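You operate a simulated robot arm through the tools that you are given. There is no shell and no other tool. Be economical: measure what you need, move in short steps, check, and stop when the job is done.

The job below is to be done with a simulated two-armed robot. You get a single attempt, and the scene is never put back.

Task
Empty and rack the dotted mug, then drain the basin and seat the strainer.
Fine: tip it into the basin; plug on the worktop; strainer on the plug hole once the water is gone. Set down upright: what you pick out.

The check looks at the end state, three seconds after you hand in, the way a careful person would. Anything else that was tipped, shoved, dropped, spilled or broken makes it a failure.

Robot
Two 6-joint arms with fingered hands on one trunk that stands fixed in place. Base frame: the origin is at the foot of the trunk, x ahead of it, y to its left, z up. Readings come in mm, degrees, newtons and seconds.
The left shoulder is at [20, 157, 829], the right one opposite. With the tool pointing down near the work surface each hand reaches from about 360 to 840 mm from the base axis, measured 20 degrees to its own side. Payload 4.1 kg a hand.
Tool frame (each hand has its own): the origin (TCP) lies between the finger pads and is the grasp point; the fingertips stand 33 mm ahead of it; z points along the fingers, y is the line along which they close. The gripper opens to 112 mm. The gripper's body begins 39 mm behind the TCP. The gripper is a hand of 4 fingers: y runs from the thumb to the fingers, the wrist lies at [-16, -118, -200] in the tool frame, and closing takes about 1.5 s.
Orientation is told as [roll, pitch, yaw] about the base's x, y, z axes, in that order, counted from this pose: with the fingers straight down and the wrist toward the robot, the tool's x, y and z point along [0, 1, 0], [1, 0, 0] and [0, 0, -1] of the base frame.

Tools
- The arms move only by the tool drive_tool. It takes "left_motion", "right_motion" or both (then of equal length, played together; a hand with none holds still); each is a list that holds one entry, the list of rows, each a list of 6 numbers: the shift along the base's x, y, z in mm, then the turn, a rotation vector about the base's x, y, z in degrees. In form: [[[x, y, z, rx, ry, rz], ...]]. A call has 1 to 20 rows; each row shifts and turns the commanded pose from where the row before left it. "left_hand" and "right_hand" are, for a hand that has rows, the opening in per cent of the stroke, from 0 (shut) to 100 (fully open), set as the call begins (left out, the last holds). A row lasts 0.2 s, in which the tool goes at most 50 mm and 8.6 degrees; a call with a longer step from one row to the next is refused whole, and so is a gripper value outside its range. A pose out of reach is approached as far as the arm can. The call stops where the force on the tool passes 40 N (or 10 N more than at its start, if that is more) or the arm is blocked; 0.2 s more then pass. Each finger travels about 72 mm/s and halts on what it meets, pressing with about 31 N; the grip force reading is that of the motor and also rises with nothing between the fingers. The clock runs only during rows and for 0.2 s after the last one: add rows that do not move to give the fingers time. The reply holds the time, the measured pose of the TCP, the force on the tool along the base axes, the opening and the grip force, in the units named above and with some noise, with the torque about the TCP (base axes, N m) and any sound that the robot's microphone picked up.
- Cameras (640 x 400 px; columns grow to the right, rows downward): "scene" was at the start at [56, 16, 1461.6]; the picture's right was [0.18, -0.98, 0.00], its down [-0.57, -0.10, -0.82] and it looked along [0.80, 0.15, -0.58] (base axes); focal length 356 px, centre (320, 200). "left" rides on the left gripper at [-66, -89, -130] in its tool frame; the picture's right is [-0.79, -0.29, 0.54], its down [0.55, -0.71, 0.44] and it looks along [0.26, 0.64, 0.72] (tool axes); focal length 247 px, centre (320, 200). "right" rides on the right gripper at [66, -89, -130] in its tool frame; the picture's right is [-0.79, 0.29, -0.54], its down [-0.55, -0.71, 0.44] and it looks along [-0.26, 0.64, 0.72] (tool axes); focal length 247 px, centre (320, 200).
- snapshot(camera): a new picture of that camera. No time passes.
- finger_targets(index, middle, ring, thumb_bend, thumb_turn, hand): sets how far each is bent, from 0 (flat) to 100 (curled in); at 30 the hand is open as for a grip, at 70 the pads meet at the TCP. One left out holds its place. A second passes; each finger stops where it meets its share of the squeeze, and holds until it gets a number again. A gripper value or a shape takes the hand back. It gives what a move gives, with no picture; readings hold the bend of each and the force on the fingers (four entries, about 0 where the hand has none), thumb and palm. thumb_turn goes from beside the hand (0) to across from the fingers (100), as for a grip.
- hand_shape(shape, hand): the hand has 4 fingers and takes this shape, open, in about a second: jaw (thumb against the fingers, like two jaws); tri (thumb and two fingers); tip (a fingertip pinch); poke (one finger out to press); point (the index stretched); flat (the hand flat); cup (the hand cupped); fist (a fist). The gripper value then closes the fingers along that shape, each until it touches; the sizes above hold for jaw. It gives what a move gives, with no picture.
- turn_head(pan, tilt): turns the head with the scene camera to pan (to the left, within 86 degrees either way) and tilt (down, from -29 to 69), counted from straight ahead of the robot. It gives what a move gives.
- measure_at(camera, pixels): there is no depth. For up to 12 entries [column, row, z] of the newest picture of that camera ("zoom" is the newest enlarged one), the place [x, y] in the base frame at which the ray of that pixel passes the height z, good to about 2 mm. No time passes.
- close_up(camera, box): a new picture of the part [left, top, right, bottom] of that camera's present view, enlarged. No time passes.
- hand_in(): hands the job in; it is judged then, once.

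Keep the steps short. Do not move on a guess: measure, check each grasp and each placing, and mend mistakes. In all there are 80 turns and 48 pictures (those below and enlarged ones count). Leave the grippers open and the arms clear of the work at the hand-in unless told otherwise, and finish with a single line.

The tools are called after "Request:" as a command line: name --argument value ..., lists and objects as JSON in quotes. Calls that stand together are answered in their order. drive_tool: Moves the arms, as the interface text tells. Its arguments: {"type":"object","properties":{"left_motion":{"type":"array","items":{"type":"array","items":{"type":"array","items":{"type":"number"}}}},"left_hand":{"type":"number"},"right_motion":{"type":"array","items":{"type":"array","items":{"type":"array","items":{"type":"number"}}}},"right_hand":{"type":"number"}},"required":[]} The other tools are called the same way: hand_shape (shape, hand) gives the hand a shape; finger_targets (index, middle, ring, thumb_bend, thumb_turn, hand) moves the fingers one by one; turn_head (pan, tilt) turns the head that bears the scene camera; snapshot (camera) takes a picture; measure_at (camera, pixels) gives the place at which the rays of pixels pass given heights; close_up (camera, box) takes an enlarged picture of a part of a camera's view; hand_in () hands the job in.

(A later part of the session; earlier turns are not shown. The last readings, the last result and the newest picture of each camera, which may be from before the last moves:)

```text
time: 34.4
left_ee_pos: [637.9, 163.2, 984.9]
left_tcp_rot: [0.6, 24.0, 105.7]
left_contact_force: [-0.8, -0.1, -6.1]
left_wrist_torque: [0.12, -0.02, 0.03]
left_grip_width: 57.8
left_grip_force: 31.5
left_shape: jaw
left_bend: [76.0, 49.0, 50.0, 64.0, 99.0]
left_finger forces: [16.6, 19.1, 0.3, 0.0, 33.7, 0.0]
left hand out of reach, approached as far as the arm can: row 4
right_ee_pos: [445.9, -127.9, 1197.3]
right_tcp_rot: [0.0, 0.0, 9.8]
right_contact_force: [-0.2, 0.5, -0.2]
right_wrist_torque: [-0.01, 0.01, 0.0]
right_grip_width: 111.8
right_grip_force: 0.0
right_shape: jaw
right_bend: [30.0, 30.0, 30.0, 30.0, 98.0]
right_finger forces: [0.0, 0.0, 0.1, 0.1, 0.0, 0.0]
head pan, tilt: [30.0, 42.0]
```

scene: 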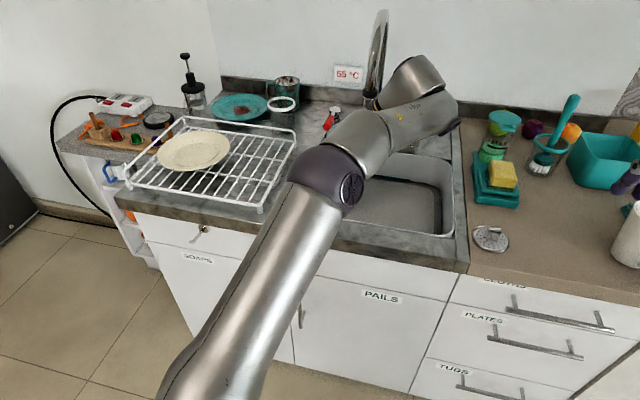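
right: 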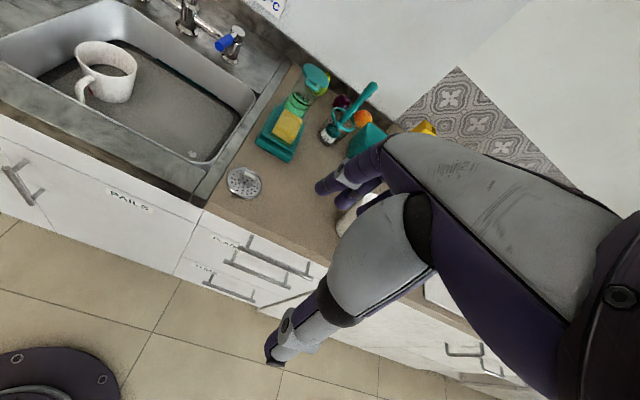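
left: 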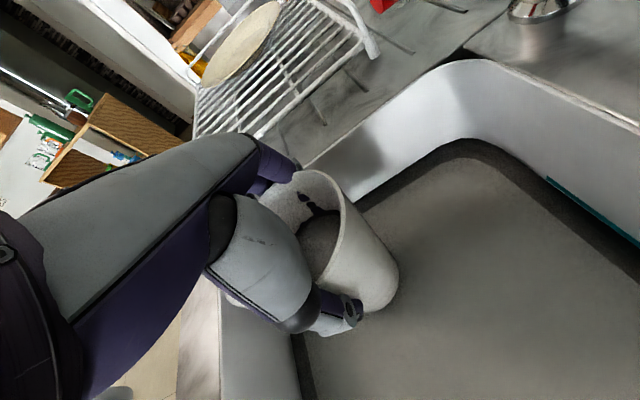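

At (638,163,985), well over the basin. I'll pour slowly, 5° per row, drifting a little further in.

Request:
drive_tool --left_motion '[[[1, -2, 0, -4.83, -1.29, 0], [1, -2, 0, -4.83, -1.29, 0], [1, -2, 0, -4.83, -1.29, 0], [1, -2, 0, -4.83, -1.29, 0], [1, -2, 0, -4.83, -1.29, 0], [1, -2, 0, -4.83, -1.29, 0], [1, -2, 0, -4.83, -1.29, 0], [1, -2, 0, -4.83, -1.29, 0], [1, -2, 0, -4.83, -1.29, 0], [1, -2, 0, -4.83, -1.29, 0], [1, -2, 0, -4.83, -1.29, 0], [1, -2, 0, -4.83, -1.29, 0], [1, -2, 0, -4.83, -1.29, 0], [0, -2, 0, -4.83, -1.29, 0], [0, 0, 0, -4.83, -1.29, 0], [0, 0, 0, -4.83, -1.29, 0], [0, 0, 0, -4.83, -1.29, 0], [0, 0, 0, 0, 0, 0], [0, 0, 0, 0, 0, 0]]]'

Request:
snapshot --camera "scene"

```text
time: 38.4
left_ee_pos: [650.8, 135.6, 986.2]
left_tcp_rot: [178.6, 71.0, -77.0]
left_contact_force: [-0.2, 0.1, -3.7]
left_wrist_torque: [0.15, 0.01, -0.01]
left_grip_width: 57.6
left_grip_force: 31.3
left_shape: jaw
left_bend: [76.0, 50.0, 51.0, 64.0, 99.0]
left_finger forces: [17.3, 18.8, 2.0, 0.1, 33.6, 0.1]
right_ee_pos: [445.8, -127.9, 1198.4]
right_tcp_rot: [0.0, 0.0, 9.8]
right_contact_force: [-0.3, 0.2, -0.5]
right_wrist_torque: [0.0, -0.01, -0.01]
right_grip_width: 112.2
right_grip_force: 0.0
right_shape: jaw
right_bend: [30.0, 30.0, 30.0, 30.0, 98.0]
right_finger forces: [0.0, 0.0, 0.0, 0.1, 0.0, 0.0]
head pan, tilt: [30.0, 42.0]
```

```text
20 pictures are left
```

scene: 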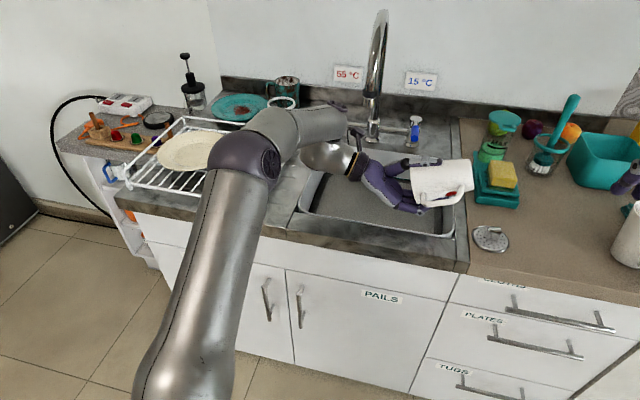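

The weight dropped from 6.0 to 3.7 N, mug tipped 109° over the basin. I'll tip slightly more and hold to let it drip out.

Request:
drive_tool --left_motion '[[[0, 0, 0, -4.83, -1.29, 0], [0, 0, 0, -4.83, -1.29, 0], [0, 0, 0, 0, 0, 0], [0, 0, 0, 0, 0, 0], [0, 0, 0, 0, 0, 0], [0, 0, 0, 0, 0, 0], [0, 0, 0, 0, 0, 0], [0, 0, 0, 0, 0, 0]]]'

Request:
close_up --camera "scene" --box '[290, 100, 530, 262]'

```text
time: 40.2
left_ee_pos: [650.7, 135.6, 986.7]
left_tcp_rot: [179.1, 61.1, -76.4]
left_contact_force: [-0.1, -0.3, -3.7]
left_wrist_torque: [0.08, 0.0, 0.02]
left_grip_width: 57.6
left_grip_force: 30.9
left_shape: jaw
left_bend: [76.0, 50.0, 51.0, 64.0, 99.0]
left_finger forces: [17.2, 18.8, 2.0, 0.0, 33.7, 0.1]
right_ee_pos: [446.0, -128.4, 1197.7]
right_tcp_rot: [0.0, 0.1, 9.8]
right_contact_force: [-0.3, 1.3, -0.1]
right_wrist_torque: [0.02, -0.02, 0.0]
right_grip_width: 111.8
right_grip_force: 0.0
right_shape: jaw
right_bend: [30.0, 30.0, 30.0, 30.0, 98.0]
right_finger forces: [0.0, 0.1, 0.0, 0.0, 0.1, 0.0]
head pan, tilt: [30.0, 42.0]
```

```text
2.47 times, centred on (410, 181) of scene
```

zoom: 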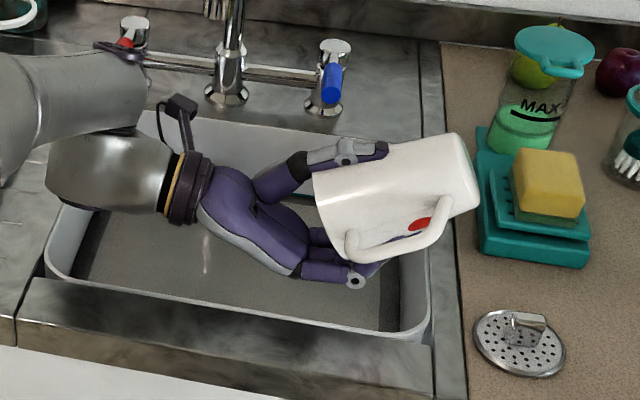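

Empty: a steady 3.7 N. Now I'll bring the mug upright again along the same path.

Request:
drive_tool --left_motion '[[[0, 0, 0, 7.66, 2.05, 0], [0, 0, 0, 7.66, 2.05, 0], [0, 0, 0, 7.66, 2.05, 0], [0, 0, 0, 7.66, 2.05, 0], [-1, 2, 0, 7.66, 2.05, 0], [-1, 3, 0, 7.66, 2.05, 0], [-1, 3, 0, 7.66, 2.05, 0], [-2, 3, 0, 7.66, 2.05, 0], [-2, 3, 0, 7.66, 2.05, 0], [-3, 3, 0, 7.66, 2.05, 0], [-3, 3, 0, 7.66, 2.05, 0], [-5, 5, 0, 7.66, 2.05, 0], [-7, 6, 1, 7.66, 2.05, 0], [-10, 6, 1, 7.66, 2.05, 0], [-8, 6, 1, 7.66, 2.05, 0], [0, 0, 0, 0, 0, 0]]]'

```text
time: 43.6
left_ee_pos: [610.5, 176.0, 989.1]
left_tcp_rot: [0.4, -0.1, 105.7]
left_contact_force: [-0.2, 0.2, -3.3]
left_wrist_torque: [0.01, -0.05, 0.01]
left_grip_width: 57.1
left_grip_force: 30.5
left_shape: jaw
left_bend: [76.0, 50.0, 52.0, 64.0, 99.0]
left_finger forces: [15.7, 18.4, 2.1, 0.1, 34.3, 0.0]
right_ee_pos: [445.4, -129.6, 1198.6]
right_tcp_rot: [0.0, 0.0, 9.8]
right_contact_force: [-0.1, 0.0, 0.4]
right_wrist_torque: [0.02, -0.03, 0.0]
right_grip_width: 111.9
right_grip_force: 0.1
right_shape: jaw
right_bend: [30.0, 30.0, 30.0, 30.0, 98.0]
right_finger forces: [0.1, 0.0, 0.0, 0.0, 0.0, 0.1]
head pan, tilt: [30.0, 42.0]
```

Upright at 3.3 N. Measured from the rack's feet (470,443) and (728,512), a free spot is at about (543,519), some 30 mm clear of the plate. I'll carry the mug there while rising to z≈1030.

Request:
drive_tool --left_motion '[[[-7, 15, 6, 0, 0, 0], [-7, 25, 6, 0, 0, 0], [-7, 30, 6, 0, 0, 0], [-6, 30, 6, 0, 0, 0], [-6, 30, 6, 0, 0, 0], [-6, 30, 6, 0, 0, 0], [-6, 30, 5, 0, 0, 0], [-5, 30, 0, 0, 0, 0], [-5, 30, 0, 0, 0, 0], [-4, 30, 0, 0, 0, 0], [-4, 28, 0, 0, 0, 0], [-3, 20, 0, 0, 0, 0], [-2, 15, 0, 0, 0, 0], [0, 0, 0, 0, 0, 0]]]'

Request:
snapshot --camera "left"

Request:
snapshot --camera "scene"

```text
time: 46.6
left_ee_pos: [539.1, 519.6, 1030.4]
left_tcp_rot: [0.5, 0.0, 105.7]
left_contact_force: [-0.3, 0.3, -3.5]
left_wrist_torque: [0.01, -0.04, 0.03]
left_grip_width: 56.8
left_grip_force: 31.1
left_shape: jaw
left_bend: [76.0, 50.0, 52.0, 64.0, 99.0]
left_finger forces: [15.7, 18.3, 2.0, 0.0, 34.2, 0.0]
right_ee_pos: [445.7, -128.0, 1198.1]
right_tcp_rot: [0.0, 0.0, 9.7]
right_contact_force: [-0.2, 0.1, 0.7]
right_wrist_torque: [-0.03, -0.01, -0.01]
right_grip_width: 111.6
right_grip_force: 0.0
right_shape: jaw
right_bend: [30.0, 30.0, 30.0, 30.0, 98.0]
right_finger forces: [0.0, 0.0, 0.1, 0.1, 0.0, 0.0]
head pan, tilt: [30.0, 42.0]
```

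```text
18 pictures are left
```

left: 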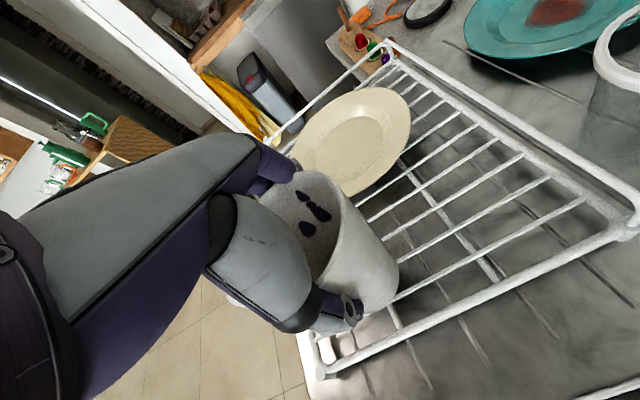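

```text
17 pictures are left
```

scene: 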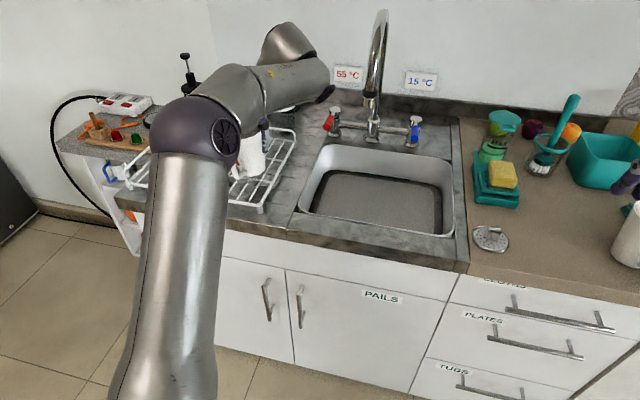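

The mug is over the bars right of the plate. I'll lower in small steps and watch the force.

Request:
drive_tool --left_motion '[[[5, 0, -6, 0, 0, 0], [4, -1, -6, 0, 0, 0], [0, 0, -4, 0, 0, 0], [0, 0, -3, 0, 0, 0], [0, 0, 0, 0, 0, 0]]]'

Request:
close_up --camera "scene" --box '[200, 100, 340, 220]'

```text
time: 47.8
left_ee_pos: [547.6, 518.9, 1011.9]
left_tcp_rot: [0.4, 0.1, 105.6]
left_contact_force: [0.0, -0.3, -4.3]
left_wrist_torque: [0.02, -0.05, -0.01]
left_grip_width: 57.0
left_grip_force: 30.6
left_shape: jaw
left_bend: [76.0, 50.0, 52.0, 64.0, 99.0]
left_finger forces: [15.7, 18.4, 2.1, 0.1, 34.2, 0.0]
right_ee_pos: [446.3, -127.7, 1198.3]
right_tcp_rot: [0.0, 0.0, 9.9]
right_contact_force: [1.2, -0.4, -0.1]
right_wrist_torque: [0.01, -0.01, -0.03]
right_grip_width: 111.7
right_grip_force: 0.0
right_shape: jaw
right_bend: [30.0, 30.0, 30.0, 30.0, 98.0]
right_finger forces: [0.1, 0.0, 0.0, 0.0, 0.0, 0.1]
head pan, tilt: [30.0, 42.0]
```

```text
3.33 times, centred on (270, 160) of scene
```

zoom: 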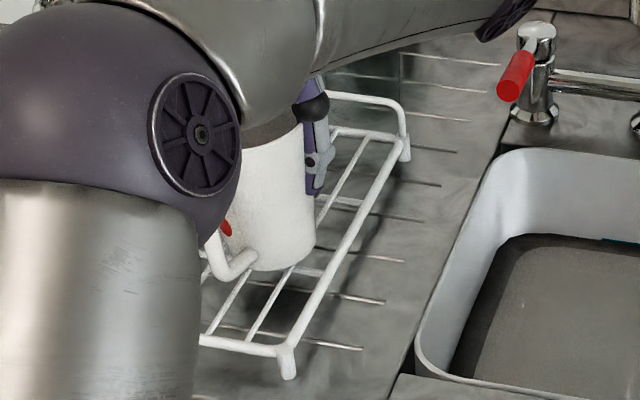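

Still free-hanging (−4 N), well placed inside the right rail. I'll continue down.

Request:
drive_tool --left_motion '[[[0, 0, -3, 0, 0, 0], [0, 0, -3, 0, 0, 0], [0, 0, -2, 0, 0, 0], [0, 0, 0, 0, 0, 0]]]'

```text
time: 49.0
left_ee_pos: [549.9, 521.0, 1008.2]
left_tcp_rot: [-0.2, -0.2, 105.5]
left_contact_force: [-0.2, -3.9, 10.6]
left_wrist_torque: [0.0, 0.23, 0.03]
left_grip_width: 55.9
left_grip_force: 31.2
left_shape: jaw
left_bend: [77.0, 50.0, 52.0, 66.0, 99.0]
left_finger forces: [12.8, 18.3, 1.3, 0.0, 35.2, 0.1]
right_ee_pos: [446.1, -127.1, 1199.3]
right_tcp_rot: [0.0, -0.1, 9.9]
right_contact_force: [-0.7, -0.4, 0.5]
right_wrist_torque: [0.06, 0.02, -0.01]
right_grip_width: 111.9
right_grip_force: 0.0
right_shape: jaw
right_bend: [30.0, 30.0, 30.0, 30.0, 98.0]
right_finger forces: [0.0, 0.0, 0.0, 0.0, 0.0, 0.0]
head pan, tilt: [30.0, 42.0]
stopped in row 4 (left hand): the force on the tool passed its limit at 40 N (the readings are from after the stop); the commanded pose is now the measured one
```

Contact with the rack at z≈1008. I'll relieve the push slightly, then open.

Request:
drive_tool --left_motion '[[[0, 0, 1, 0, 0, 0], [0, 0, 0, 0, 0, 0]]]'

Request:
drive_tool --left_motion '[[[0, 0, 0, 0, 0, 0], [0, 0, 0, 0, 0, 0], [0, 0, 0, 0, 0, 0], [0, 0, 0, 0, 0, 0], [0, 0, 0, 0, 0, 0], [0, 0, 0, 0, 0, 0], [0, 0, 0, 0, 0, 0]]]' --left_hand 100

Request:
snapshot --camera "left"

```text
time: 49.6
left_ee_pos: [550.3, 520.4, 1007.1]
left_tcp_rot: [-0.2, -0.2, 105.6]
left_contact_force: [1.6, -4.9, 13.0]
left_wrist_torque: [-0.15, 0.13, 0.06]
left_grip_width: 55.9
left_grip_force: 30.8
left_shape: jaw
left_bend: [77.0, 50.0, 52.0, 66.0, 99.0]
left_finger forces: [12.2, 17.6, 1.2, 0.0, 36.0, 0.0]
right_ee_pos: [445.7, -128.1, 1198.9]
right_tcp_rot: [0.1, 0.0, 9.8]
right_contact_force: [-0.3, -0.2, 0.2]
right_wrist_torque: [-0.01, -0.03, 0.0]
right_grip_width: 111.7
right_grip_force: 0.1
right_shape: jaw
right_bend: [30.0, 30.0, 30.0, 30.0, 98.0]
right_finger forces: [0.0, 0.1, 0.1, 0.1, 0.1, 0.0]
head pan, tilt: [30.0, 42.0]
```

```text
time: 51.2
left_ee_pos: [549.0, 521.1, 1007.2]
left_tcp_rot: [0.0, -0.2, 105.5]
left_contact_force: [1.9, -1.7, 5.2]
left_wrist_torque: [-0.05, 0.0, 0.02]
left_grip_width: 112.3
left_grip_force: 0.1
left_shape: jaw
left_bend: [30.0, 30.0, 30.0, 30.0, 97.0]
left_finger forces: [2.3, 0.0, 0.0, 0.0, 5.2, 0.0]
right_ee_pos: [445.5, -127.9, 1197.2]
right_tcp_rot: [0.0, 0.1, 9.8]
right_contact_force: [-0.1, -0.6, 1.3]
right_wrist_torque: [0.04, -0.02, 0.0]
right_grip_width: 111.5
right_grip_force: 0.0
right_shape: jaw
right_bend: [30.0, 30.0, 30.0, 30.0, 98.0]
right_finger forces: [0.1, 0.1, 0.0, 0.1, 0.0, 0.0]
head pan, tilt: [30.0, 42.0]
```

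```text
15 pictures are left
```

left: 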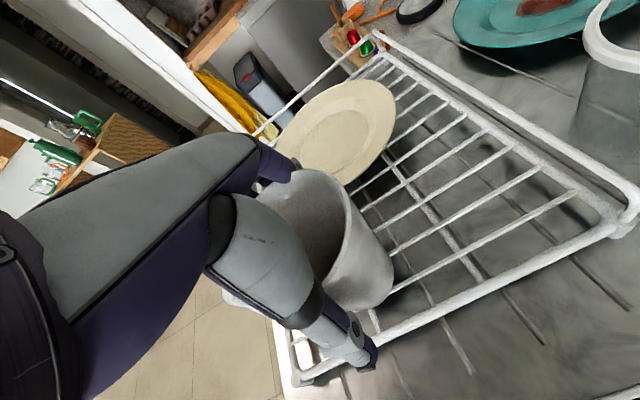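

Released; light touches remain at the index and thumb. I'll rise slowly, checking that the mug stays.

Request:
drive_tool --left_motion '[[[0, 0, 3, 0, 0, 0], [0, 0, 4, 0, 0, 0], [0, 0, 5, 0, 0, 0], [0, 0, 5, 0, 0, 0], [0, 0, 0, 0, 0, 0]]]'

Request:
close_up --camera "left" --box '[220, 120, 460, 380]'

```text
time: 52.4
left_ee_pos: [549.2, 521.8, 1025.5]
left_tcp_rot: [0.0, -0.1, 105.6]
left_contact_force: [0.6, -0.9, 0.9]
left_wrist_torque: [0.01, 0.01, 0.0]
left_grip_width: 111.6
left_grip_force: 0.1
left_shape: jaw
left_bend: [30.0, 30.0, 30.0, 30.0, 97.0]
left_finger forces: [0.1, 0.0, 0.2, 0.1, 0.1, 0.0]
right_ee_pos: [447.0, -128.4, 1198.1]
right_tcp_rot: [0.1, 0.1, 9.9]
right_contact_force: [0.0, 0.4, -1.2]
right_wrist_torque: [0.01, 0.0, 0.01]
right_grip_width: 111.7
right_grip_force: 0.1
right_shape: jaw
right_bend: [30.0, 30.0, 30.0, 30.0, 98.0]
right_finger forces: [0.0, 0.0, 0.0, 0.1, 0.0, 0.0]
head pan, tilt: [30.0, 42.0]
```

```text
1.54 times, centred on (340, 250) of left
```

zoom: 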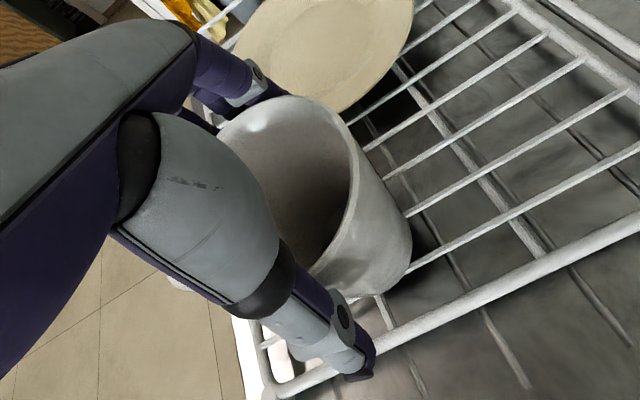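

Clear of the mug, which stands empty and steady. I'll rise above it, then pull back toward the robot.

Request:
drive_tool --left_motion '[[[0, 0, 8, 0, 0, 0], [-1, 0, 8, 0, 0, 0], [-2, 0, 8, 0, 0, 0], [-4, -1, 8, 0, 0, 0], [-5, -1, 8, 0, 0, 0], [-6, -2, 8, 0, 0, 0], [-10, -5, 8, 0, 0, 0], [-15, -10, 5, 0, 0, 0], [-15, -20, 5, 0, 0, 0], [-15, -30, 5, 0, 0, -5], [-10, -30, 5, 0, 0, -8], [-10, -30, 5, 0, 0, -8], [-5, -30, 0, 0, 0, -8], [0, -30, 0, 0, 0, -8], [0, 0, 0, 0, 0, 0]]]'

Request:
snapshot --camera "scene"

```text
time: 55.6
left_ee_pos: [451.0, 332.2, 1106.6]
left_tcp_rot: [-0.1, -0.2, 68.5]
left_contact_force: [-0.8, -0.7, 0.2]
left_wrist_torque: [0.02, 0.0, -0.03]
left_grip_width: 111.9
left_grip_force: 0.0
left_shape: jaw
left_bend: [30.0, 30.0, 30.0, 30.0, 97.0]
left_finger forces: [0.0, 0.0, 0.0, 0.0, 0.0, 0.1]
right_ee_pos: [445.6, -127.3, 1197.9]
right_tcp_rot: [0.0, 0.0, 9.8]
right_contact_force: [-0.4, 0.3, 0.5]
right_wrist_torque: [0.02, 0.01, 0.0]
right_grip_width: 112.0
right_grip_force: 0.1
right_shape: jaw
right_bend: [30.0, 30.0, 30.0, 30.0, 98.0]
right_finger forces: [0.0, 0.1, 0.0, 0.0, 0.0, 0.0]
head pan, tilt: [30.0, 42.0]
```

```text
13 pictures are left
```

scene: 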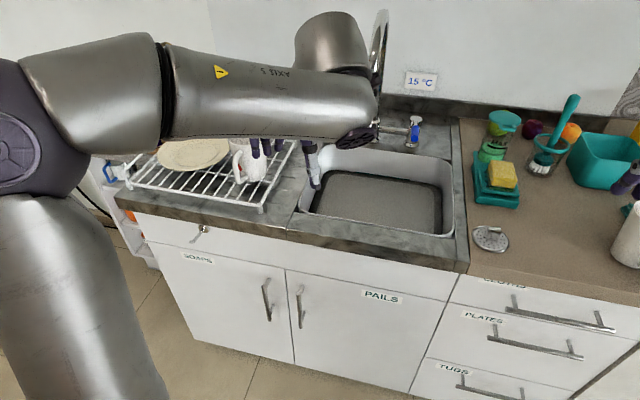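

The mug stands upright on the rack. Next is the plug: I'll withdraw the left hand, and bring the right hand toward the plug to view it with its camera.

Request:
drive_tool --left_motion '[[[-10, 0, 8, 0, 0, -7], [-10, 5, 8, 0, 0, -7], [-10, 5, 8, 0, 0, -7], [-10, 5, 8, 0, 0, -7], [-10, 5, 8, 0, 0, -7], [-10, 5, 8, 0, 0, -7], [-10, 5, 8, 0, 0, -7], [-5, 0, 8, 0, 0, -7], [0, 0, 0, 0, 0, 0]]]' --right_motion '[[[17, 26, -15, 0, 0, 0], [17, 26, -20, 0, 0, 0], [17, 26, -20, 0, 0, 0], [17, 26, -20, 0, 0, 0], [17, 26, -25, 0, 0, 0], [17, 26, -25, 0, 0, 0], [17, 26, -30, 0, 0, 0], [16, 26, -30, 0, 0, 0], [0, 0, 0, 0, 0, 0]]]'

Request:
snapshot --camera "right"

```text
time: 57.6
left_ee_pos: [375.7, 362.9, 1169.0]
left_tcp_rot: [0.0, -0.2, 12.5]
left_contact_force: [0.1, 0.8, 0.0]
left_wrist_torque: [-0.01, 0.01, -0.01]
left_grip_width: 112.0
left_grip_force: 0.2
left_shape: jaw
left_bend: [30.0, 30.0, 30.0, 30.0, 97.0]
left_finger forces: [0.0, 0.0, 0.1, 0.0, 0.1, 0.0]
right_ee_pos: [580.6, 79.4, 1010.4]
right_tcp_rot: [0.1, 0.0, 9.9]
right_contact_force: [-0.4, 0.3, 0.2]
right_wrist_torque: [0.02, -0.03, 0.01]
right_grip_width: 112.2
right_grip_force: 0.1
right_shape: jaw
right_bend: [30.0, 30.0, 30.0, 30.0, 98.0]
right_finger forces: [0.0, 0.0, 0.0, 0.0, 0.1, 0.0]
head pan, tilt: [30.0, 42.0]
```

```text
12 pictures are left
```

right: 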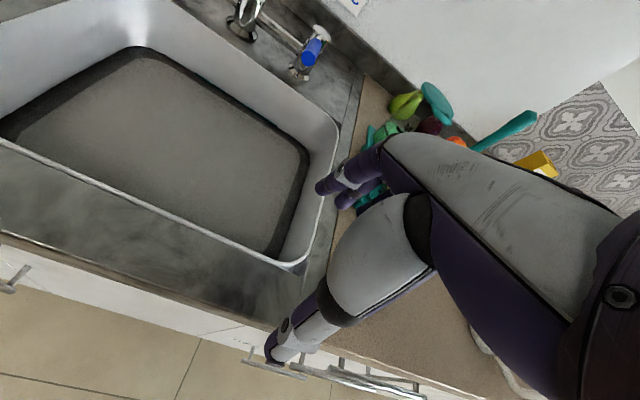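

The pale knob is now hidden: the poured water covers it. Its position is well fixed by three earlier views: (670,122), top z≈811. The floor is at about z 787. I'll put the right hand directly above, yaw 16°, half open, because the front and right walls are near.

Request:
drive_tool --right_motion '[[[18, 9, -6, 0, 0, 3], [18, 9, -10, 0, 0, 3], [18, 9, -10, 0, 0, 0], [18, 9, -10, 0, 0, 0], [17.4, 6.6, -10, 0, 0, 0], [0, 0, -10, 0, 0, 0], [0, 0, 0, 0, 0, 0]]]' --right_hand 50

Request:
turn_head --pan 12 --tilt 42

Request:
snapshot --camera "scene"

```text
time: 59.2
left_ee_pos: [377.6, 361.8, 1168.7]
left_tcp_rot: [0.0, -0.3, 12.6]
left_contact_force: [0.5, -0.1, -0.3]
left_wrist_torque: [-0.02, -0.04, 0.04]
left_grip_width: 112.0
left_grip_force: 0.0
left_shape: jaw
left_bend: [30.0, 30.0, 30.0, 30.0, 97.0]
left_finger forces: [0.0, 0.0, 0.0, 0.0, 0.1, 0.1]
right_ee_pos: [670.1, 122.6, 957.5]
right_tcp_rot: [0.0, -0.1, 15.9]
right_contact_force: [0.2, 0.3, -0.3]
right_wrist_torque: [-0.06, 0.0, 0.0]
right_grip_width: 56.3
right_grip_force: 0.0
right_shape: jaw
right_bend: [76.0, 44.0, 41.0, 70.0, 100.0]
right_finger forces: [0.0, 0.0, 0.0, 0.0, 0.1, 0.0]
head pan, tilt: [30.0, 42.0]
```

```text
time: 60.0
left_ee_pos: [377.3, 362.6, 1168.7]
left_tcp_rot: [0.0, -0.2, 12.5]
left_contact_force: [0.2, -0.7, -0.1]
left_wrist_torque: [0.02, 0.01, -0.02]
left_grip_width: 111.9
left_grip_force: 0.0
left_shape: jaw
left_bend: [30.0, 30.0, 30.0, 30.0, 97.0]
left_finger forces: [0.0, 0.0, 0.1, 0.1, 0.0, 0.0]
right_ee_pos: [671.1, 123.3, 957.6]
right_tcp_rot: [0.0, 0.0, 15.8]
right_contact_force: [-0.6, 0.0, -0.6]
right_wrist_torque: [0.03, 0.0, 0.02]
right_grip_width: 56.2
right_grip_force: 0.1
right_shape: jaw
right_bend: [76.0, 44.0, 41.0, 70.0, 100.0]
right_finger forces: [0.0, 0.0, 0.1, 0.0, 0.0, 0.0]
head pan, tilt: [12.0, 42.0]
```

```text
11 pictures are left
```

scene: 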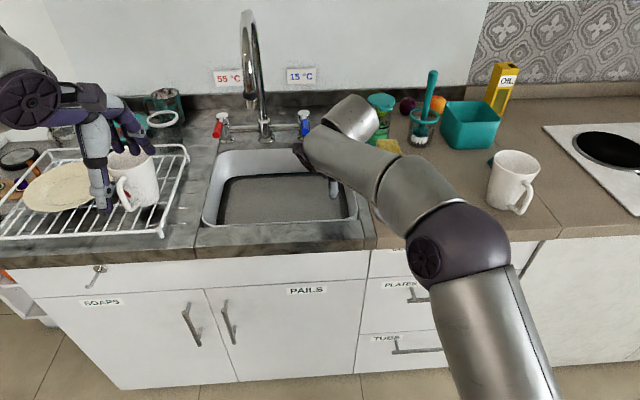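

Two things to check: the second mug at (513,180), and the finger posture (index 76, thumb 70 at half opening, which is uneven). I'll set the fingers evenly half-open and look at both.

Request:
finger_targets --hand "right" --index 50 --middle 50 --ring 50 --thumb_bend 50 --thumb_turn 100

Request:
close_up --camera "scene" --box '[440, 120, 580, 230]'

Request:
snapshot --camera "right"

```text
time: 61.0
left_ee_pos: [376.8, 362.6, 1168.1]
left_tcp_rot: [-0.1, -0.2, 12.6]
left_contact_force: [-0.5, 0.0, -0.1]
left_wrist_torque: [0.01, 0.01, -0.02]
left_grip_width: 111.7
left_grip_force: 0.0
left_shape: jaw
left_bend: [30.0, 30.0, 30.0, 30.0, 97.0]
left_finger forces: [0.0, 0.1, 0.0, 0.0, 0.0, 0.0]
right_ee_pos: [670.2, 124.2, 958.0]
right_tcp_rot: [0.0, 0.0, 15.7]
right_contact_force: [-0.4, 0.8, 0.5]
right_wrist_torque: [0.02, -0.01, -0.01]
right_grip_width: 56.9
right_grip_force: 0.0
right_shape: fingers
right_bend: [50.0, 50.0, 50.0, 50.0, 100.0]
right_finger forces: [0.1, 0.0, 0.1, 0.0, 0.1, 0.0]
head pan, tilt: [12.0, 42.0]
```

```text
3.64 times, centred on (510, 175) of scene
```

zoom: 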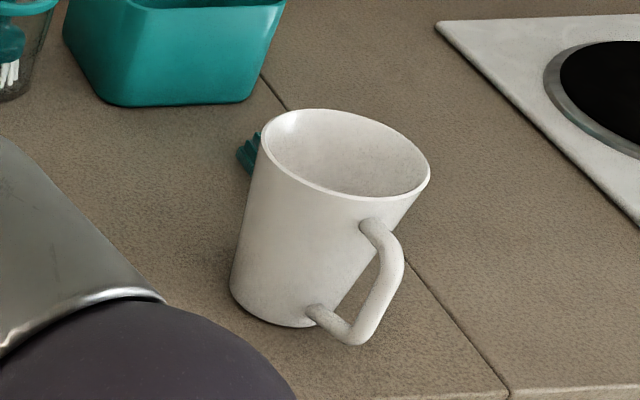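

```text
9 pictures are left
```

right: 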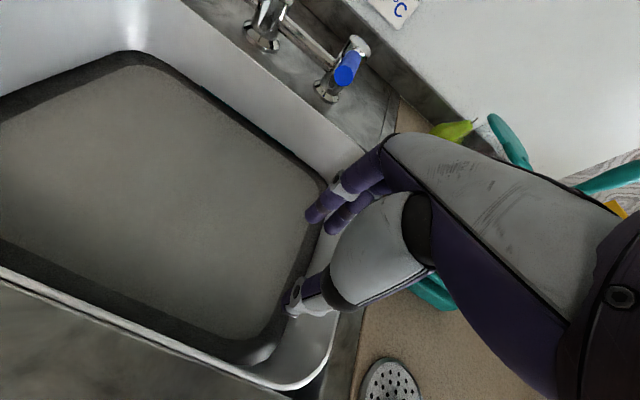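

The other mug is plain, so the racked one with red dots was right. The fingers are now evenly 57 mm apart, above the hidden knob. I'll descend to z≈835, well above the floor.

Request:
drive_tool --right_motion '[[[0, -1, -20, 0, 0, 0], [0, 0, -20, 0, 0, 0], [0, 0, -20, 0, 0, 0], [0, 0, -20, 0, 0, 0], [0, 0, -16, 0, 0, 0], [0, 0, -12, 0, 0, 0], [0, 0, -8, 0, 0, 0], [0, 0, -6, 0, 0, 0], [0, 0, 0, 0, 0, 0]]]'

```text
time: 63.0
left_ee_pos: [376.3, 363.3, 1168.1]
left_tcp_rot: [0.0, -0.3, 12.5]
left_contact_force: [0.2, -0.9, 0.4]
left_wrist_torque: [0.0, -0.01, 0.02]
left_grip_width: 112.0
left_grip_force: 0.1
left_shape: jaw
left_bend: [30.0, 30.0, 30.0, 30.0, 97.0]
left_finger forces: [0.0, 0.0, 0.1, 0.0, 0.0, 0.0]
right_ee_pos: [671.0, 122.0, 835.1]
right_tcp_rot: [0.0, -0.1, 15.8]
right_contact_force: [-0.2, -0.4, 0.5]
right_wrist_torque: [-0.02, -0.03, 0.02]
right_grip_width: 56.9
right_grip_force: 0.0
right_shape: fingers
right_bend: [50.0, 50.0, 50.0, 50.0, 100.0]
right_finger forces: [0.0, 0.1, 0.2, 0.0, 0.1, 0.0]
head pan, tilt: [12.0, 42.0]
```

No contact at z 835. I'll go down in 3 mm steps, watching the fingertip forces.

Request:
drive_tool --right_motion '[[[0, 0, -3, 0, 0, 0], [0, 0, -3, 0, 0, 0], [0, 0, -3, 0, 0, 0], [0, 0, -2, 0, 0, 0], [0, 0, 0, 0, 0, 0]]]'

```text
time: 64.2
left_ee_pos: [376.0, 363.0, 1167.9]
left_tcp_rot: [-0.1, -0.2, 12.6]
left_contact_force: [0.9, 0.0, 0.1]
left_wrist_torque: [-0.03, 0.03, 0.02]
left_grip_width: 112.2
left_grip_force: 0.1
left_shape: jaw
left_bend: [30.0, 30.0, 30.0, 30.0, 97.0]
left_finger forces: [0.0, 0.0, 0.1, 0.0, 0.0, 0.1]
right_ee_pos: [670.2, 121.9, 825.6]
right_tcp_rot: [0.0, 0.0, 15.8]
right_contact_force: [0.5, 0.2, 0.2]
right_wrist_torque: [-0.01, -0.02, 0.04]
right_grip_width: 56.8
right_grip_force: 0.2
right_shape: fingers
right_bend: [50.0, 50.0, 50.0, 50.0, 100.0]
right_finger forces: [0.0, 0.0, 0.0, 0.0, 0.1, 0.0]
head pan, tilt: [12.0, 42.0]
```

Request:
drive_tool --right_motion '[[[0, 0, -2, 0, 0, 0], [0, 0, -2, 0, 0, 0], [0, 0, -2, 0, 0, 0], [0, 0, -2, 0, 0, 0], [0, 0, 0, 0, 0, 0]]]'

```text
time: 65.4
left_ee_pos: [375.9, 362.0, 1167.8]
left_tcp_rot: [0.0, -0.2, 12.6]
left_contact_force: [0.1, 0.2, -0.2]
left_wrist_torque: [-0.02, -0.01, 0.01]
left_grip_width: 111.9
left_grip_force: 0.1
left_shape: jaw
left_bend: [30.0, 30.0, 30.0, 30.0, 97.0]
left_finger forces: [0.0, 0.0, 0.0, 0.0, 0.0, 0.0]
right_ee_pos: [669.3, 121.5, 818.0]
right_tcp_rot: [0.2, -0.2, 15.8]
right_contact_force: [-1.4, 0.3, 13.8]
right_wrist_torque: [-0.1, 0.03, -0.02]
right_grip_width: 59.1
right_grip_force: 6.5
right_shape: fingers
right_bend: [50.0, 50.0, 50.0, 49.0, 100.0]
right_finger forces: [0.0, 5.9, 0.1, 0.1, 6.1, 0.0]
head pan, tilt: [12.0, 42.0]
```

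The fingertips reach the floor at TCP 818 (floor ≈785). I'll lift 4 mm and then close the fingers on the knob.

Request:
drive_tool --right_motion '[[[0, 0, 2, 0, 0, 0], [0, 0, 2, 0, 0, 0], [0, 0, 0, 0, 0, 0]]]'

Request:
finger_targets --hand "right" --index 80 --middle 80 --ring 80 --thumb_bend 80

```text
time: 66.2
left_ee_pos: [376.9, 362.4, 1167.7]
left_tcp_rot: [0.0, -0.2, 12.6]
left_contact_force: [-0.1, -0.2, -0.3]
left_wrist_torque: [-0.02, 0.0, 0.0]
left_grip_width: 111.9
left_grip_force: 0.1
left_shape: jaw
left_bend: [30.0, 30.0, 30.0, 30.0, 97.0]
left_finger forces: [0.0, 0.0, 0.1, 0.1, 0.1, 0.0]
right_ee_pos: [668.7, 121.1, 817.9]
right_tcp_rot: [0.1, 0.2, 15.7]
right_contact_force: [-0.1, -0.8, 2.4]
right_wrist_torque: [-0.04, 0.06, 0.01]
right_grip_width: 58.1
right_grip_force: 0.9
right_shape: fingers
right_bend: [50.0, 50.0, 50.0, 50.0, 100.0]
right_finger forces: [0.0, 0.0, 0.1, 0.0, 1.7, 0.0]
head pan, tilt: [12.0, 42.0]
```

```text
time: 67.2
left_ee_pos: [376.1, 362.6, 1168.4]
left_tcp_rot: [0.0, -0.2, 12.7]
left_contact_force: [-0.3, 0.5, 0.9]
left_wrist_torque: [0.02, 0.03, 0.01]
left_grip_width: 112.0
left_grip_force: 0.0
left_shape: jaw
left_bend: [30.0, 30.0, 30.0, 30.0, 97.0]
left_finger forces: [0.0, 0.0, 0.0, 0.0, 0.0, 0.0]
right_ee_pos: [669.3, 122.7, 820.7]
right_tcp_rot: [0.1, -0.1, 15.8]
right_contact_force: [0.3, -1.0, 12.8]
right_wrist_torque: [-0.15, -0.34, -0.04]
right_grip_width: 11.2
right_grip_force: 36.6
right_shape: fingers
right_bend: [75.0, 60.0, 80.0, 66.0, 100.0]
right_finger forces: [11.0, 29.7, 0.0, 0.1, 32.0, 0.0]
head pan, tilt: [12.0, 42.0]
```

The thumb and middle finger hold something about 11 mm thick, 30 N. I'll pull straight up slowly.

Request:
drive_tool --right_motion '[[[0, 0, 3, 0, 0, 0], [0, 0, 4, 0, 0, 0], [0, 0, 5, 0, 0, 0], [0, 0, 6, 0, 0, 0], [0, 0, 8, 0, 0, 0], [0, 0, 10, 0, 0, 0], [0, 0, 0, 0, 0, 0]]]'

Request:
snapshot --camera "right"

```text
time: 68.8
left_ee_pos: [377.7, 362.1, 1168.4]
left_tcp_rot: [0.0, -0.3, 12.6]
left_contact_force: [-0.2, -0.3, -0.1]
left_wrist_torque: [0.0, -0.01, -0.04]
left_grip_width: 112.1
left_grip_force: 0.1
left_shape: jaw
left_bend: [30.0, 30.0, 30.0, 30.0, 97.0]
left_finger forces: [0.0, 0.1, 0.0, 0.0, 0.0, 0.0]
right_ee_pos: [669.1, 120.4, 856.8]
right_tcp_rot: [-0.1, 0.0, 15.9]
right_contact_force: [-0.9, -0.2, -1.3]
right_wrist_torque: [-0.02, 0.01, 0.0]
right_grip_width: 10.1
right_grip_force: 26.1
right_shape: fingers
right_bend: [75.0, 60.0, 80.0, 68.0, 100.0]
right_finger forces: [11.6, 13.8, 0.0, 0.0, 27.0, 0.0]
head pan, tilt: [12.0, 42.0]
```

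```text
8 pictures are left
```

right: 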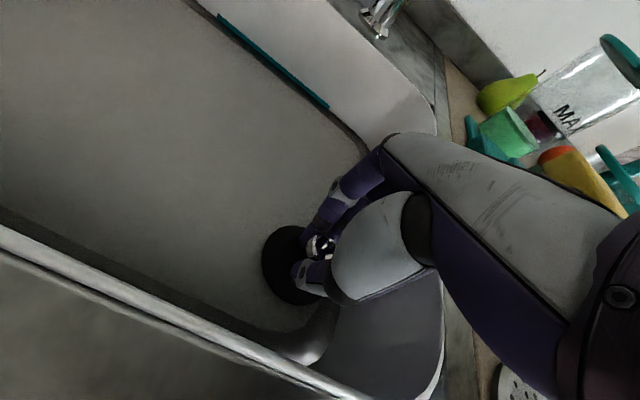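

The plug is out: a black disc with a chrome knob, held cleanly, and the water is dropping. I'll measure a free place on the worktop between the strainer and the plain mug.

Request:
measure_at --camera "scene" --pixels '[[507, 211, 900], [488, 200, 900], [405, 150, 900], [470, 150, 900], [372, 243, 900], [545, 240, 900]]'

```text
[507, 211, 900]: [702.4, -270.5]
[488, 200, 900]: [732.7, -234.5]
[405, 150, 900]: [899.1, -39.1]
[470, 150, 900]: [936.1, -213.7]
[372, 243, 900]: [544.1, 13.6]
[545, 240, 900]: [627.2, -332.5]
```

The plain mug is near (715,-255), so (690,-125) is free. I'll lift the plug well above the rim and carry it across.

Request:
drive_tool --right_motion '[[[0, 0, 20, 0, 0, 0], [0, 0, 30, 0, 0, 0], [0, 0, 30, 0, 0, 0], [0, 0, 35, 0, 0, 0], [0, 0, 35, 0, 0, 0], [0, 0, 33, 0, 0, 0], [-5, -20, 0, 0, 0, 0], [-5, -28, 0, 0, 0, 0], [0, -30, 0, 0, 0, 0], [0, -30, 0, 0, 0, 0], [4, -30, 0, 0, 0, 0], [6, -30, 0, 0, 0, 0], [7, -30, 0, 0, 0, 0], [7, -25, 0, 0, 0, 0], [7, -22, 0, 0, 0, 0], [0, 0, 0, 0, 0, 0]]]'

Request:
snapshot --camera "right"

```text
time: 72.2
left_ee_pos: [377.2, 364.4, 1167.8]
left_tcp_rot: [0.0, -0.2, 12.6]
left_contact_force: [-1.1, 0.6, 0.3]
left_wrist_torque: [-0.03, 0.02, 0.02]
left_grip_width: 112.0
left_grip_force: 0.0
left_shape: jaw
left_bend: [30.0, 30.0, 30.0, 30.0, 97.0]
left_finger forces: [0.0, 0.0, 0.0, 0.0, 0.0, 0.1]
right_ee_pos: [690.5, -125.1, 1039.1]
right_tcp_rot: [0.0, 0.0, 15.8]
right_contact_force: [-0.4, 0.2, -0.4]
right_wrist_torque: [0.0, 0.02, 0.04]
right_grip_width: 9.7
right_grip_force: 24.0
right_shape: fingers
right_bend: [75.0, 60.0, 80.0, 68.0, 100.0]
right_finger forces: [11.7, 10.6, 0.0, 0.0, 26.2, 0.1]
head pan, tilt: [12.0, 42.0]
```

```text
7 pictures are left
```

right: 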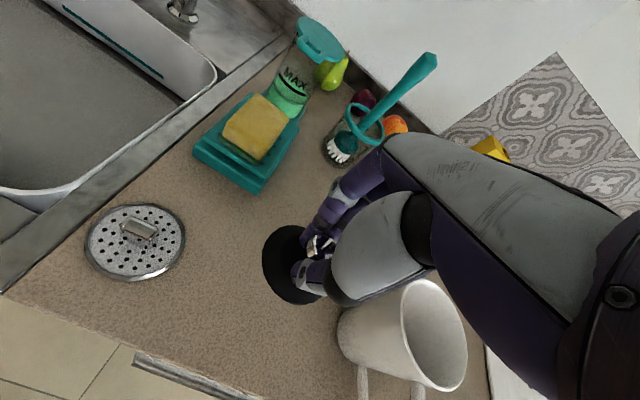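

The plain mug looks near the hand. I'll measure its edge and the strainer before lowering.

Request:
measure_at --camera "right" --pixels '[[338, 335, 920], [338, 335, 960], [338, 335, 900], [405, 300, 1000], [137, 241, 903], [140, 229, 920], [122, 222, 920], [157, 236, 920], [245, 190, 920], [88, 240, 900], [185, 243, 900]]'

```text
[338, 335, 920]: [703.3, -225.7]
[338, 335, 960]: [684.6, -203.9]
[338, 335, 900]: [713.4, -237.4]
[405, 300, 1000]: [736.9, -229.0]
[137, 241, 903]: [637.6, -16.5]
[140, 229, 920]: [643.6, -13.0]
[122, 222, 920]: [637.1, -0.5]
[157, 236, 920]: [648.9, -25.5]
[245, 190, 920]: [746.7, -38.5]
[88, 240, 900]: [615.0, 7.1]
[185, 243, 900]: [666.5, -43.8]
```

The mug is 80 mm away, so there is room. I'll shift 15 mm away from it and lower to z≈962.

Request:
drive_tool --right_motion '[[[0, 8, -10, 0, 0, 0], [0, 7, -15, 0, 0, 0], [0, 0, -15, 0, 0, 0], [0, 0, -15, 0, 0, 0], [0, 0, -12, 0, 0, 0], [0, 0, -10, 0, 0, 0], [0, 0, 0, 0, 0, 0]]]'

Request:
drive_tool --right_motion '[[[0, 0, -3, 0, 0, 0], [0, 0, -3, 0, 0, 0], [0, 0, -3, 0, 0, 0], [0, 0, 0, 0, 0, 0]]]'

```text
time: 73.8
left_ee_pos: [378.1, 363.3, 1168.4]
left_tcp_rot: [0.0, -0.3, 12.6]
left_contact_force: [-0.4, 0.8, 0.1]
left_wrist_torque: [0.0, -0.01, 0.03]
left_grip_width: 111.8
left_grip_force: 0.0
left_shape: jaw
left_bend: [30.0, 30.0, 30.0, 30.0, 97.0]
left_finger forces: [0.1, 0.0, 0.0, 0.1, 0.0, 0.0]
right_ee_pos: [691.5, -110.0, 962.9]
right_tcp_rot: [0.0, 0.1, 15.7]
right_contact_force: [0.1, -0.4, -0.4]
right_wrist_torque: [-0.02, 0.0, 0.02]
right_grip_width: 9.8
right_grip_force: 24.9
right_shape: fingers
right_bend: [75.0, 60.0, 80.0, 68.0, 100.0]
right_finger forces: [11.9, 10.4, 0.0, 0.0, 26.2, 0.0]
head pan, tilt: [12.0, 42.0]
```

```text
time: 74.8
left_ee_pos: [376.6, 362.9, 1169.2]
left_tcp_rot: [0.0, -0.2, 12.7]
left_contact_force: [-0.6, -0.5, -1.0]
left_wrist_torque: [-0.02, 0.0, 0.01]
left_grip_width: 111.9
left_grip_force: 0.0
left_shape: jaw
left_bend: [30.0, 30.0, 30.0, 30.0, 97.0]
left_finger forces: [0.1, 0.1, 0.0, 0.1, 0.0, 0.1]
right_ee_pos: [692.5, -108.1, 953.3]
right_tcp_rot: [0.0, 0.0, 15.7]
right_contact_force: [-0.1, 1.4, -1.0]
right_wrist_torque: [-0.02, 0.0, -0.02]
right_grip_width: 9.8
right_grip_force: 23.8
right_shape: fingers
right_bend: [75.0, 60.0, 80.0, 68.0, 100.0]
right_finger forces: [11.8, 10.5, 0.0, 0.0, 26.4, 0.1]
head pan, tilt: [12.0, 42.0]
```

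No contact yet. I'll continue in small steps.

Request:
drive_tool --right_motion '[[[0, 0, -3, 0, 0, 0], [0, 0, -3, 0, 0, 0], [0, 0, 0, 0, 0, 0]]]'

Request:
drive_tool --right_motion '[[[0, 0, -2, 0, 0, 0], [0, 0, -2, 0, 0, 0], [0, 0, 0, 0, 0, 0]]]'

Request:
drive_tool --right_motion '[[[0, 0, -2, 0, 0, 0], [0, 0, -2, 0, 0, 0], [0, 0, 0, 0, 0, 0]]]'

```text
time: 75.6
left_ee_pos: [376.3, 362.7, 1167.7]
left_tcp_rot: [0.0, -0.2, 12.6]
left_contact_force: [-0.2, 0.3, -0.8]
left_wrist_torque: [-0.05, -0.01, -0.02]
left_grip_width: 111.9
left_grip_force: 0.1
left_shape: jaw
left_bend: [30.0, 30.0, 30.0, 30.0, 97.0]
left_finger forces: [0.0, 0.0, 0.0, 0.0, 0.0, 0.0]
right_ee_pos: [691.8, -109.4, 947.9]
right_tcp_rot: [0.0, 0.0, 15.8]
right_contact_force: [-0.1, 0.6, -1.7]
right_wrist_torque: [0.0, 0.03, 0.01]
right_grip_width: 9.9
right_grip_force: 24.5
right_shape: fingers
right_bend: [75.0, 60.0, 80.0, 68.0, 100.0]
right_finger forces: [11.9, 10.4, 0.1, 0.1, 26.3, 0.0]
head pan, tilt: [12.0, 42.0]
```

```text
time: 76.4
left_ee_pos: [376.3, 361.9, 1168.2]
left_tcp_rot: [0.0, -0.2, 12.6]
left_contact_force: [0.0, -0.2, 0.7]
left_wrist_torque: [-0.02, 0.02, -0.04]
left_grip_width: 112.0
left_grip_force: 0.0
left_shape: jaw
left_bend: [30.0, 30.0, 30.0, 30.0, 97.0]
left_finger forces: [0.0, 0.0, 0.0, 0.0, 0.0, 0.0]
right_ee_pos: [691.6, -108.9, 943.0]
right_tcp_rot: [0.0, 0.0, 15.7]
right_contact_force: [0.0, 0.1, -0.7]
right_wrist_torque: [-0.03, 0.0, 0.0]
right_grip_width: 9.7
right_grip_force: 24.2
right_shape: fingers
right_bend: [75.0, 60.0, 80.0, 68.0, 100.0]
right_finger forces: [11.8, 10.4, 0.0, 0.0, 26.3, 0.0]
head pan, tilt: [12.0, 42.0]
```

```text
time: 77.2
left_ee_pos: [375.5, 363.4, 1168.7]
left_tcp_rot: [-0.1, -0.2, 12.5]
left_contact_force: [-0.1, 0.7, 0.2]
left_wrist_torque: [-0.02, 0.01, 0.03]
left_grip_width: 112.0
left_grip_force: 0.0
left_shape: jaw
left_bend: [30.0, 30.0, 30.0, 30.0, 97.0]
left_finger forces: [0.0, 0.1, 0.0, 0.0, 0.0, 0.0]
right_ee_pos: [691.8, -108.5, 941.8]
right_tcp_rot: [0.0, -0.3, 15.7]
right_contact_force: [-0.5, -0.7, 11.3]
right_wrist_torque: [-0.08, -0.29, -0.02]
right_grip_width: 9.7
right_grip_force: 27.7
right_shape: fingers
right_bend: [75.0, 60.0, 80.0, 68.0, 100.0]
right_finger forces: [11.3, 14.3, 0.0, 0.0, 29.5, 0.0]
head pan, tilt: [12.0, 42.0]
```

The plug touches the worktop (11 N at z≈942). I'll open the fingers evenly and rise 60 mm.

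Request:
finger_targets --hand "right" --index 45 --middle 45 --ring 45 --thumb_bend 45

Request:
drive_tool --right_motion '[[[0, 0, 5, 0, 0, 0], [0, 0, 8, 0, 0, 0], [0, 0, 15, 0, 0, 0], [0, 0, 20, 0, 0, 0], [0, 0, 20, 0, 0, 0], [0, 0, 20, 0, 0, 0], [0, 0, 0, 0, 0, 0]]]'

Request:
snapshot --camera "right"

```text
time: 78.2
left_ee_pos: [376.4, 361.2, 1169.0]
left_tcp_rot: [-0.1, -0.2, 12.6]
left_contact_force: [0.3, -0.5, 0.6]
left_wrist_torque: [0.0, 0.04, 0.02]
left_grip_width: 111.8
left_grip_force: 0.1
left_shape: jaw
left_bend: [30.0, 30.0, 30.0, 30.0, 97.0]
left_finger forces: [0.1, 0.0, 0.0, 0.0, 0.1, 0.1]
right_ee_pos: [690.9, -108.0, 940.0]
right_tcp_rot: [0.0, -0.1, 15.8]
right_contact_force: [-6.2, -2.5, 19.5]
right_wrist_torque: [0.24, -0.06, 0.06]
right_grip_width: 44.6
right_grip_force: 9.5
right_shape: fingers
right_bend: [72.0, 45.0, 45.0, 45.0, 99.0]
right_finger forces: [19.1, 0.1, 0.0, 0.1, 0.0, 0.0]
head pan, tilt: [12.0, 42.0]
```

```text
time: 79.8
left_ee_pos: [376.8, 361.9, 1167.2]
left_tcp_rot: [0.0, -0.2, 12.6]
left_contact_force: [-0.2, 0.7, -0.5]
left_wrist_torque: [0.04, 0.01, -0.01]
left_grip_width: 112.0
left_grip_force: 0.0
left_shape: jaw
left_bend: [30.0, 30.0, 30.0, 30.0, 97.0]
left_finger forces: [0.0, 0.0, 0.0, 0.0, 0.1, 0.1]
right_ee_pos: [691.3, -110.3, 1028.1]
right_tcp_rot: [-0.1, 0.0, 15.8]
right_contact_force: [0.2, -0.9, 0.3]
right_wrist_torque: [0.06, 0.02, 0.0]
right_grip_width: 70.9
right_grip_force: 0.1
right_shape: fingers
right_bend: [45.0, 45.0, 45.0, 45.0, 99.0]
right_finger forces: [0.1, 0.0, 0.0, 0.0, 0.0, 0.0]
head pan, tilt: [12.0, 42.0]
```

```text
6 pictures are left
```

right: 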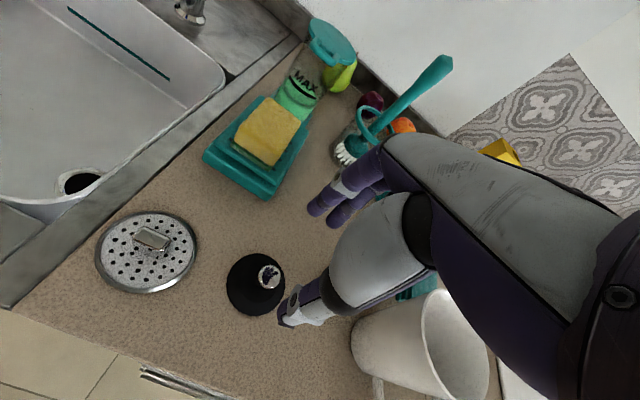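

The plug stands upright; the basin is drained and the dark hole shows at (80,183). I'll measure the hole and the strainer with its bar handle.

Request:
measure_at --camera "right" --pixels '[[80, 183, 785], [80, 183, 780], [61, 183, 785], [103, 180, 785], [152, 239, 920], [137, 232, 920], [167, 246, 920], [147, 253, 902], [97, 252, 900], [197, 250, 900]]'

Request:
close_up --camera "right" --box '[40, 150, 300, 312]'

```text
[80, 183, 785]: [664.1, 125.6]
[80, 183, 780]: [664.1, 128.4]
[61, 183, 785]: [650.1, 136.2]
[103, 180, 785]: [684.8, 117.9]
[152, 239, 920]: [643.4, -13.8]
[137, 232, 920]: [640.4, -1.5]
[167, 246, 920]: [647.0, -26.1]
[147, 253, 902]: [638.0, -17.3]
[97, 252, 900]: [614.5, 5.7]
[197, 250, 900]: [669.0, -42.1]
```

```text
2.46 times, centred on (170, 231) of right
```

zoom: 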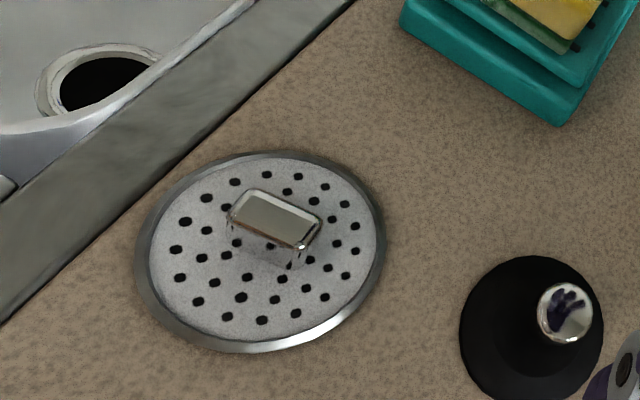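

The handle is a bar about 34 mm long lying along the basin's width, so yaw 16° closes across it. The strainer centre is about (641,-17). I'll move over it at height.

Request:
drive_tool --right_motion '[[[-8, 15, 0, 0, 0, 0], [-8, 16, 0, 0, 0, 0], [-8, 16, 0, 0, 0, 0], [-8, 16, -5, 0, 0, 0], [-8, 16, -10, 0, 0, 0], [-10, 14, -15, 0, 0, 0], [0, 0, -15, 0, 0, 0], [0, 0, 0, 0, 0, 0]]]'

Request:
finger_targets --hand "right" --index 52 --middle 52 --ring 52 --thumb_bend 52

Request:
close_up --camera "right" --box '[200, 120, 460, 380]'

```text
time: 81.6
left_ee_pos: [376.6, 362.3, 1168.0]
left_tcp_rot: [0.0, -0.2, 12.6]
left_contact_force: [0.2, -0.7, 0.0]
left_wrist_torque: [0.01, -0.02, 0.0]
left_grip_width: 111.7
left_grip_force: 0.1
left_shape: jaw
left_bend: [30.0, 30.0, 30.0, 30.0, 97.0]
left_finger forces: [0.1, 0.0, 0.0, 0.0, 0.0, 0.1]
right_ee_pos: [639.1, -13.6, 981.5]
right_tcp_rot: [-0.1, 0.0, 15.8]
right_contact_force: [0.5, -0.5, -0.2]
right_wrist_torque: [0.04, 0.01, 0.03]
right_grip_width: 71.1
right_grip_force: 0.0
right_shape: fingers
right_bend: [45.0, 45.0, 45.0, 45.0, 99.0]
right_finger forces: [0.0, 0.1, 0.0, 0.0, 0.0, 0.0]
head pan, tilt: [12.0, 42.0]
```

```text
time: 82.6
left_ee_pos: [376.2, 363.0, 1167.2]
left_tcp_rot: [0.0, -0.2, 12.6]
left_contact_force: [-0.4, 0.1, 0.3]
left_wrist_torque: [-0.01, 0.02, 0.01]
left_grip_width: 112.1
left_grip_force: 0.1
left_shape: jaw
left_bend: [30.0, 30.0, 30.0, 30.0, 97.0]
left_finger forces: [0.0, 0.0, 0.0, 0.1, 0.1, 0.1]
right_ee_pos: [639.4, -12.9, 983.0]
right_tcp_rot: [0.0, 0.0, 15.8]
right_contact_force: [-0.6, 0.0, 0.3]
right_wrist_torque: [-0.03, 0.03, 0.04]
right_grip_width: 52.2
right_grip_force: 0.0
right_shape: fingers
right_bend: [52.0, 52.0, 52.0, 52.0, 100.0]
right_finger forces: [0.1, 0.0, 0.1, 0.0, 0.0, 0.1]
head pan, tilt: [12.0, 42.0]
```

```text
1.54 times, centred on (330, 250) of right
```

zoom: 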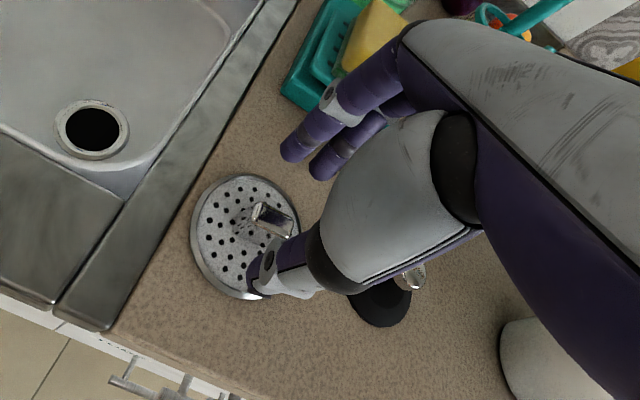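

The hole is now fully visible at (92,129), strainer centre at about (246,238), handle top at (272,220). I'll measure them in this enlargement.

Request:
measure_at --camera "zoom" --pixels '[[92, 129, 785], [54, 130, 785], [130, 130, 785], [246, 238, 902], [272, 219, 920], [272, 219, 930], [252, 208, 920], [294, 230, 920], [190, 235, 900], [258, 293, 920]]'

```text
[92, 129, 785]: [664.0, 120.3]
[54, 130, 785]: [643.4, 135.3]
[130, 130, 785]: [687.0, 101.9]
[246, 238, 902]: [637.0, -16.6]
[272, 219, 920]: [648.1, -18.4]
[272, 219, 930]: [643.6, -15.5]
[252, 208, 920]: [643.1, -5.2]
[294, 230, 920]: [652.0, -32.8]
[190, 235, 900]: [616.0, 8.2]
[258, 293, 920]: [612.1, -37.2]
```

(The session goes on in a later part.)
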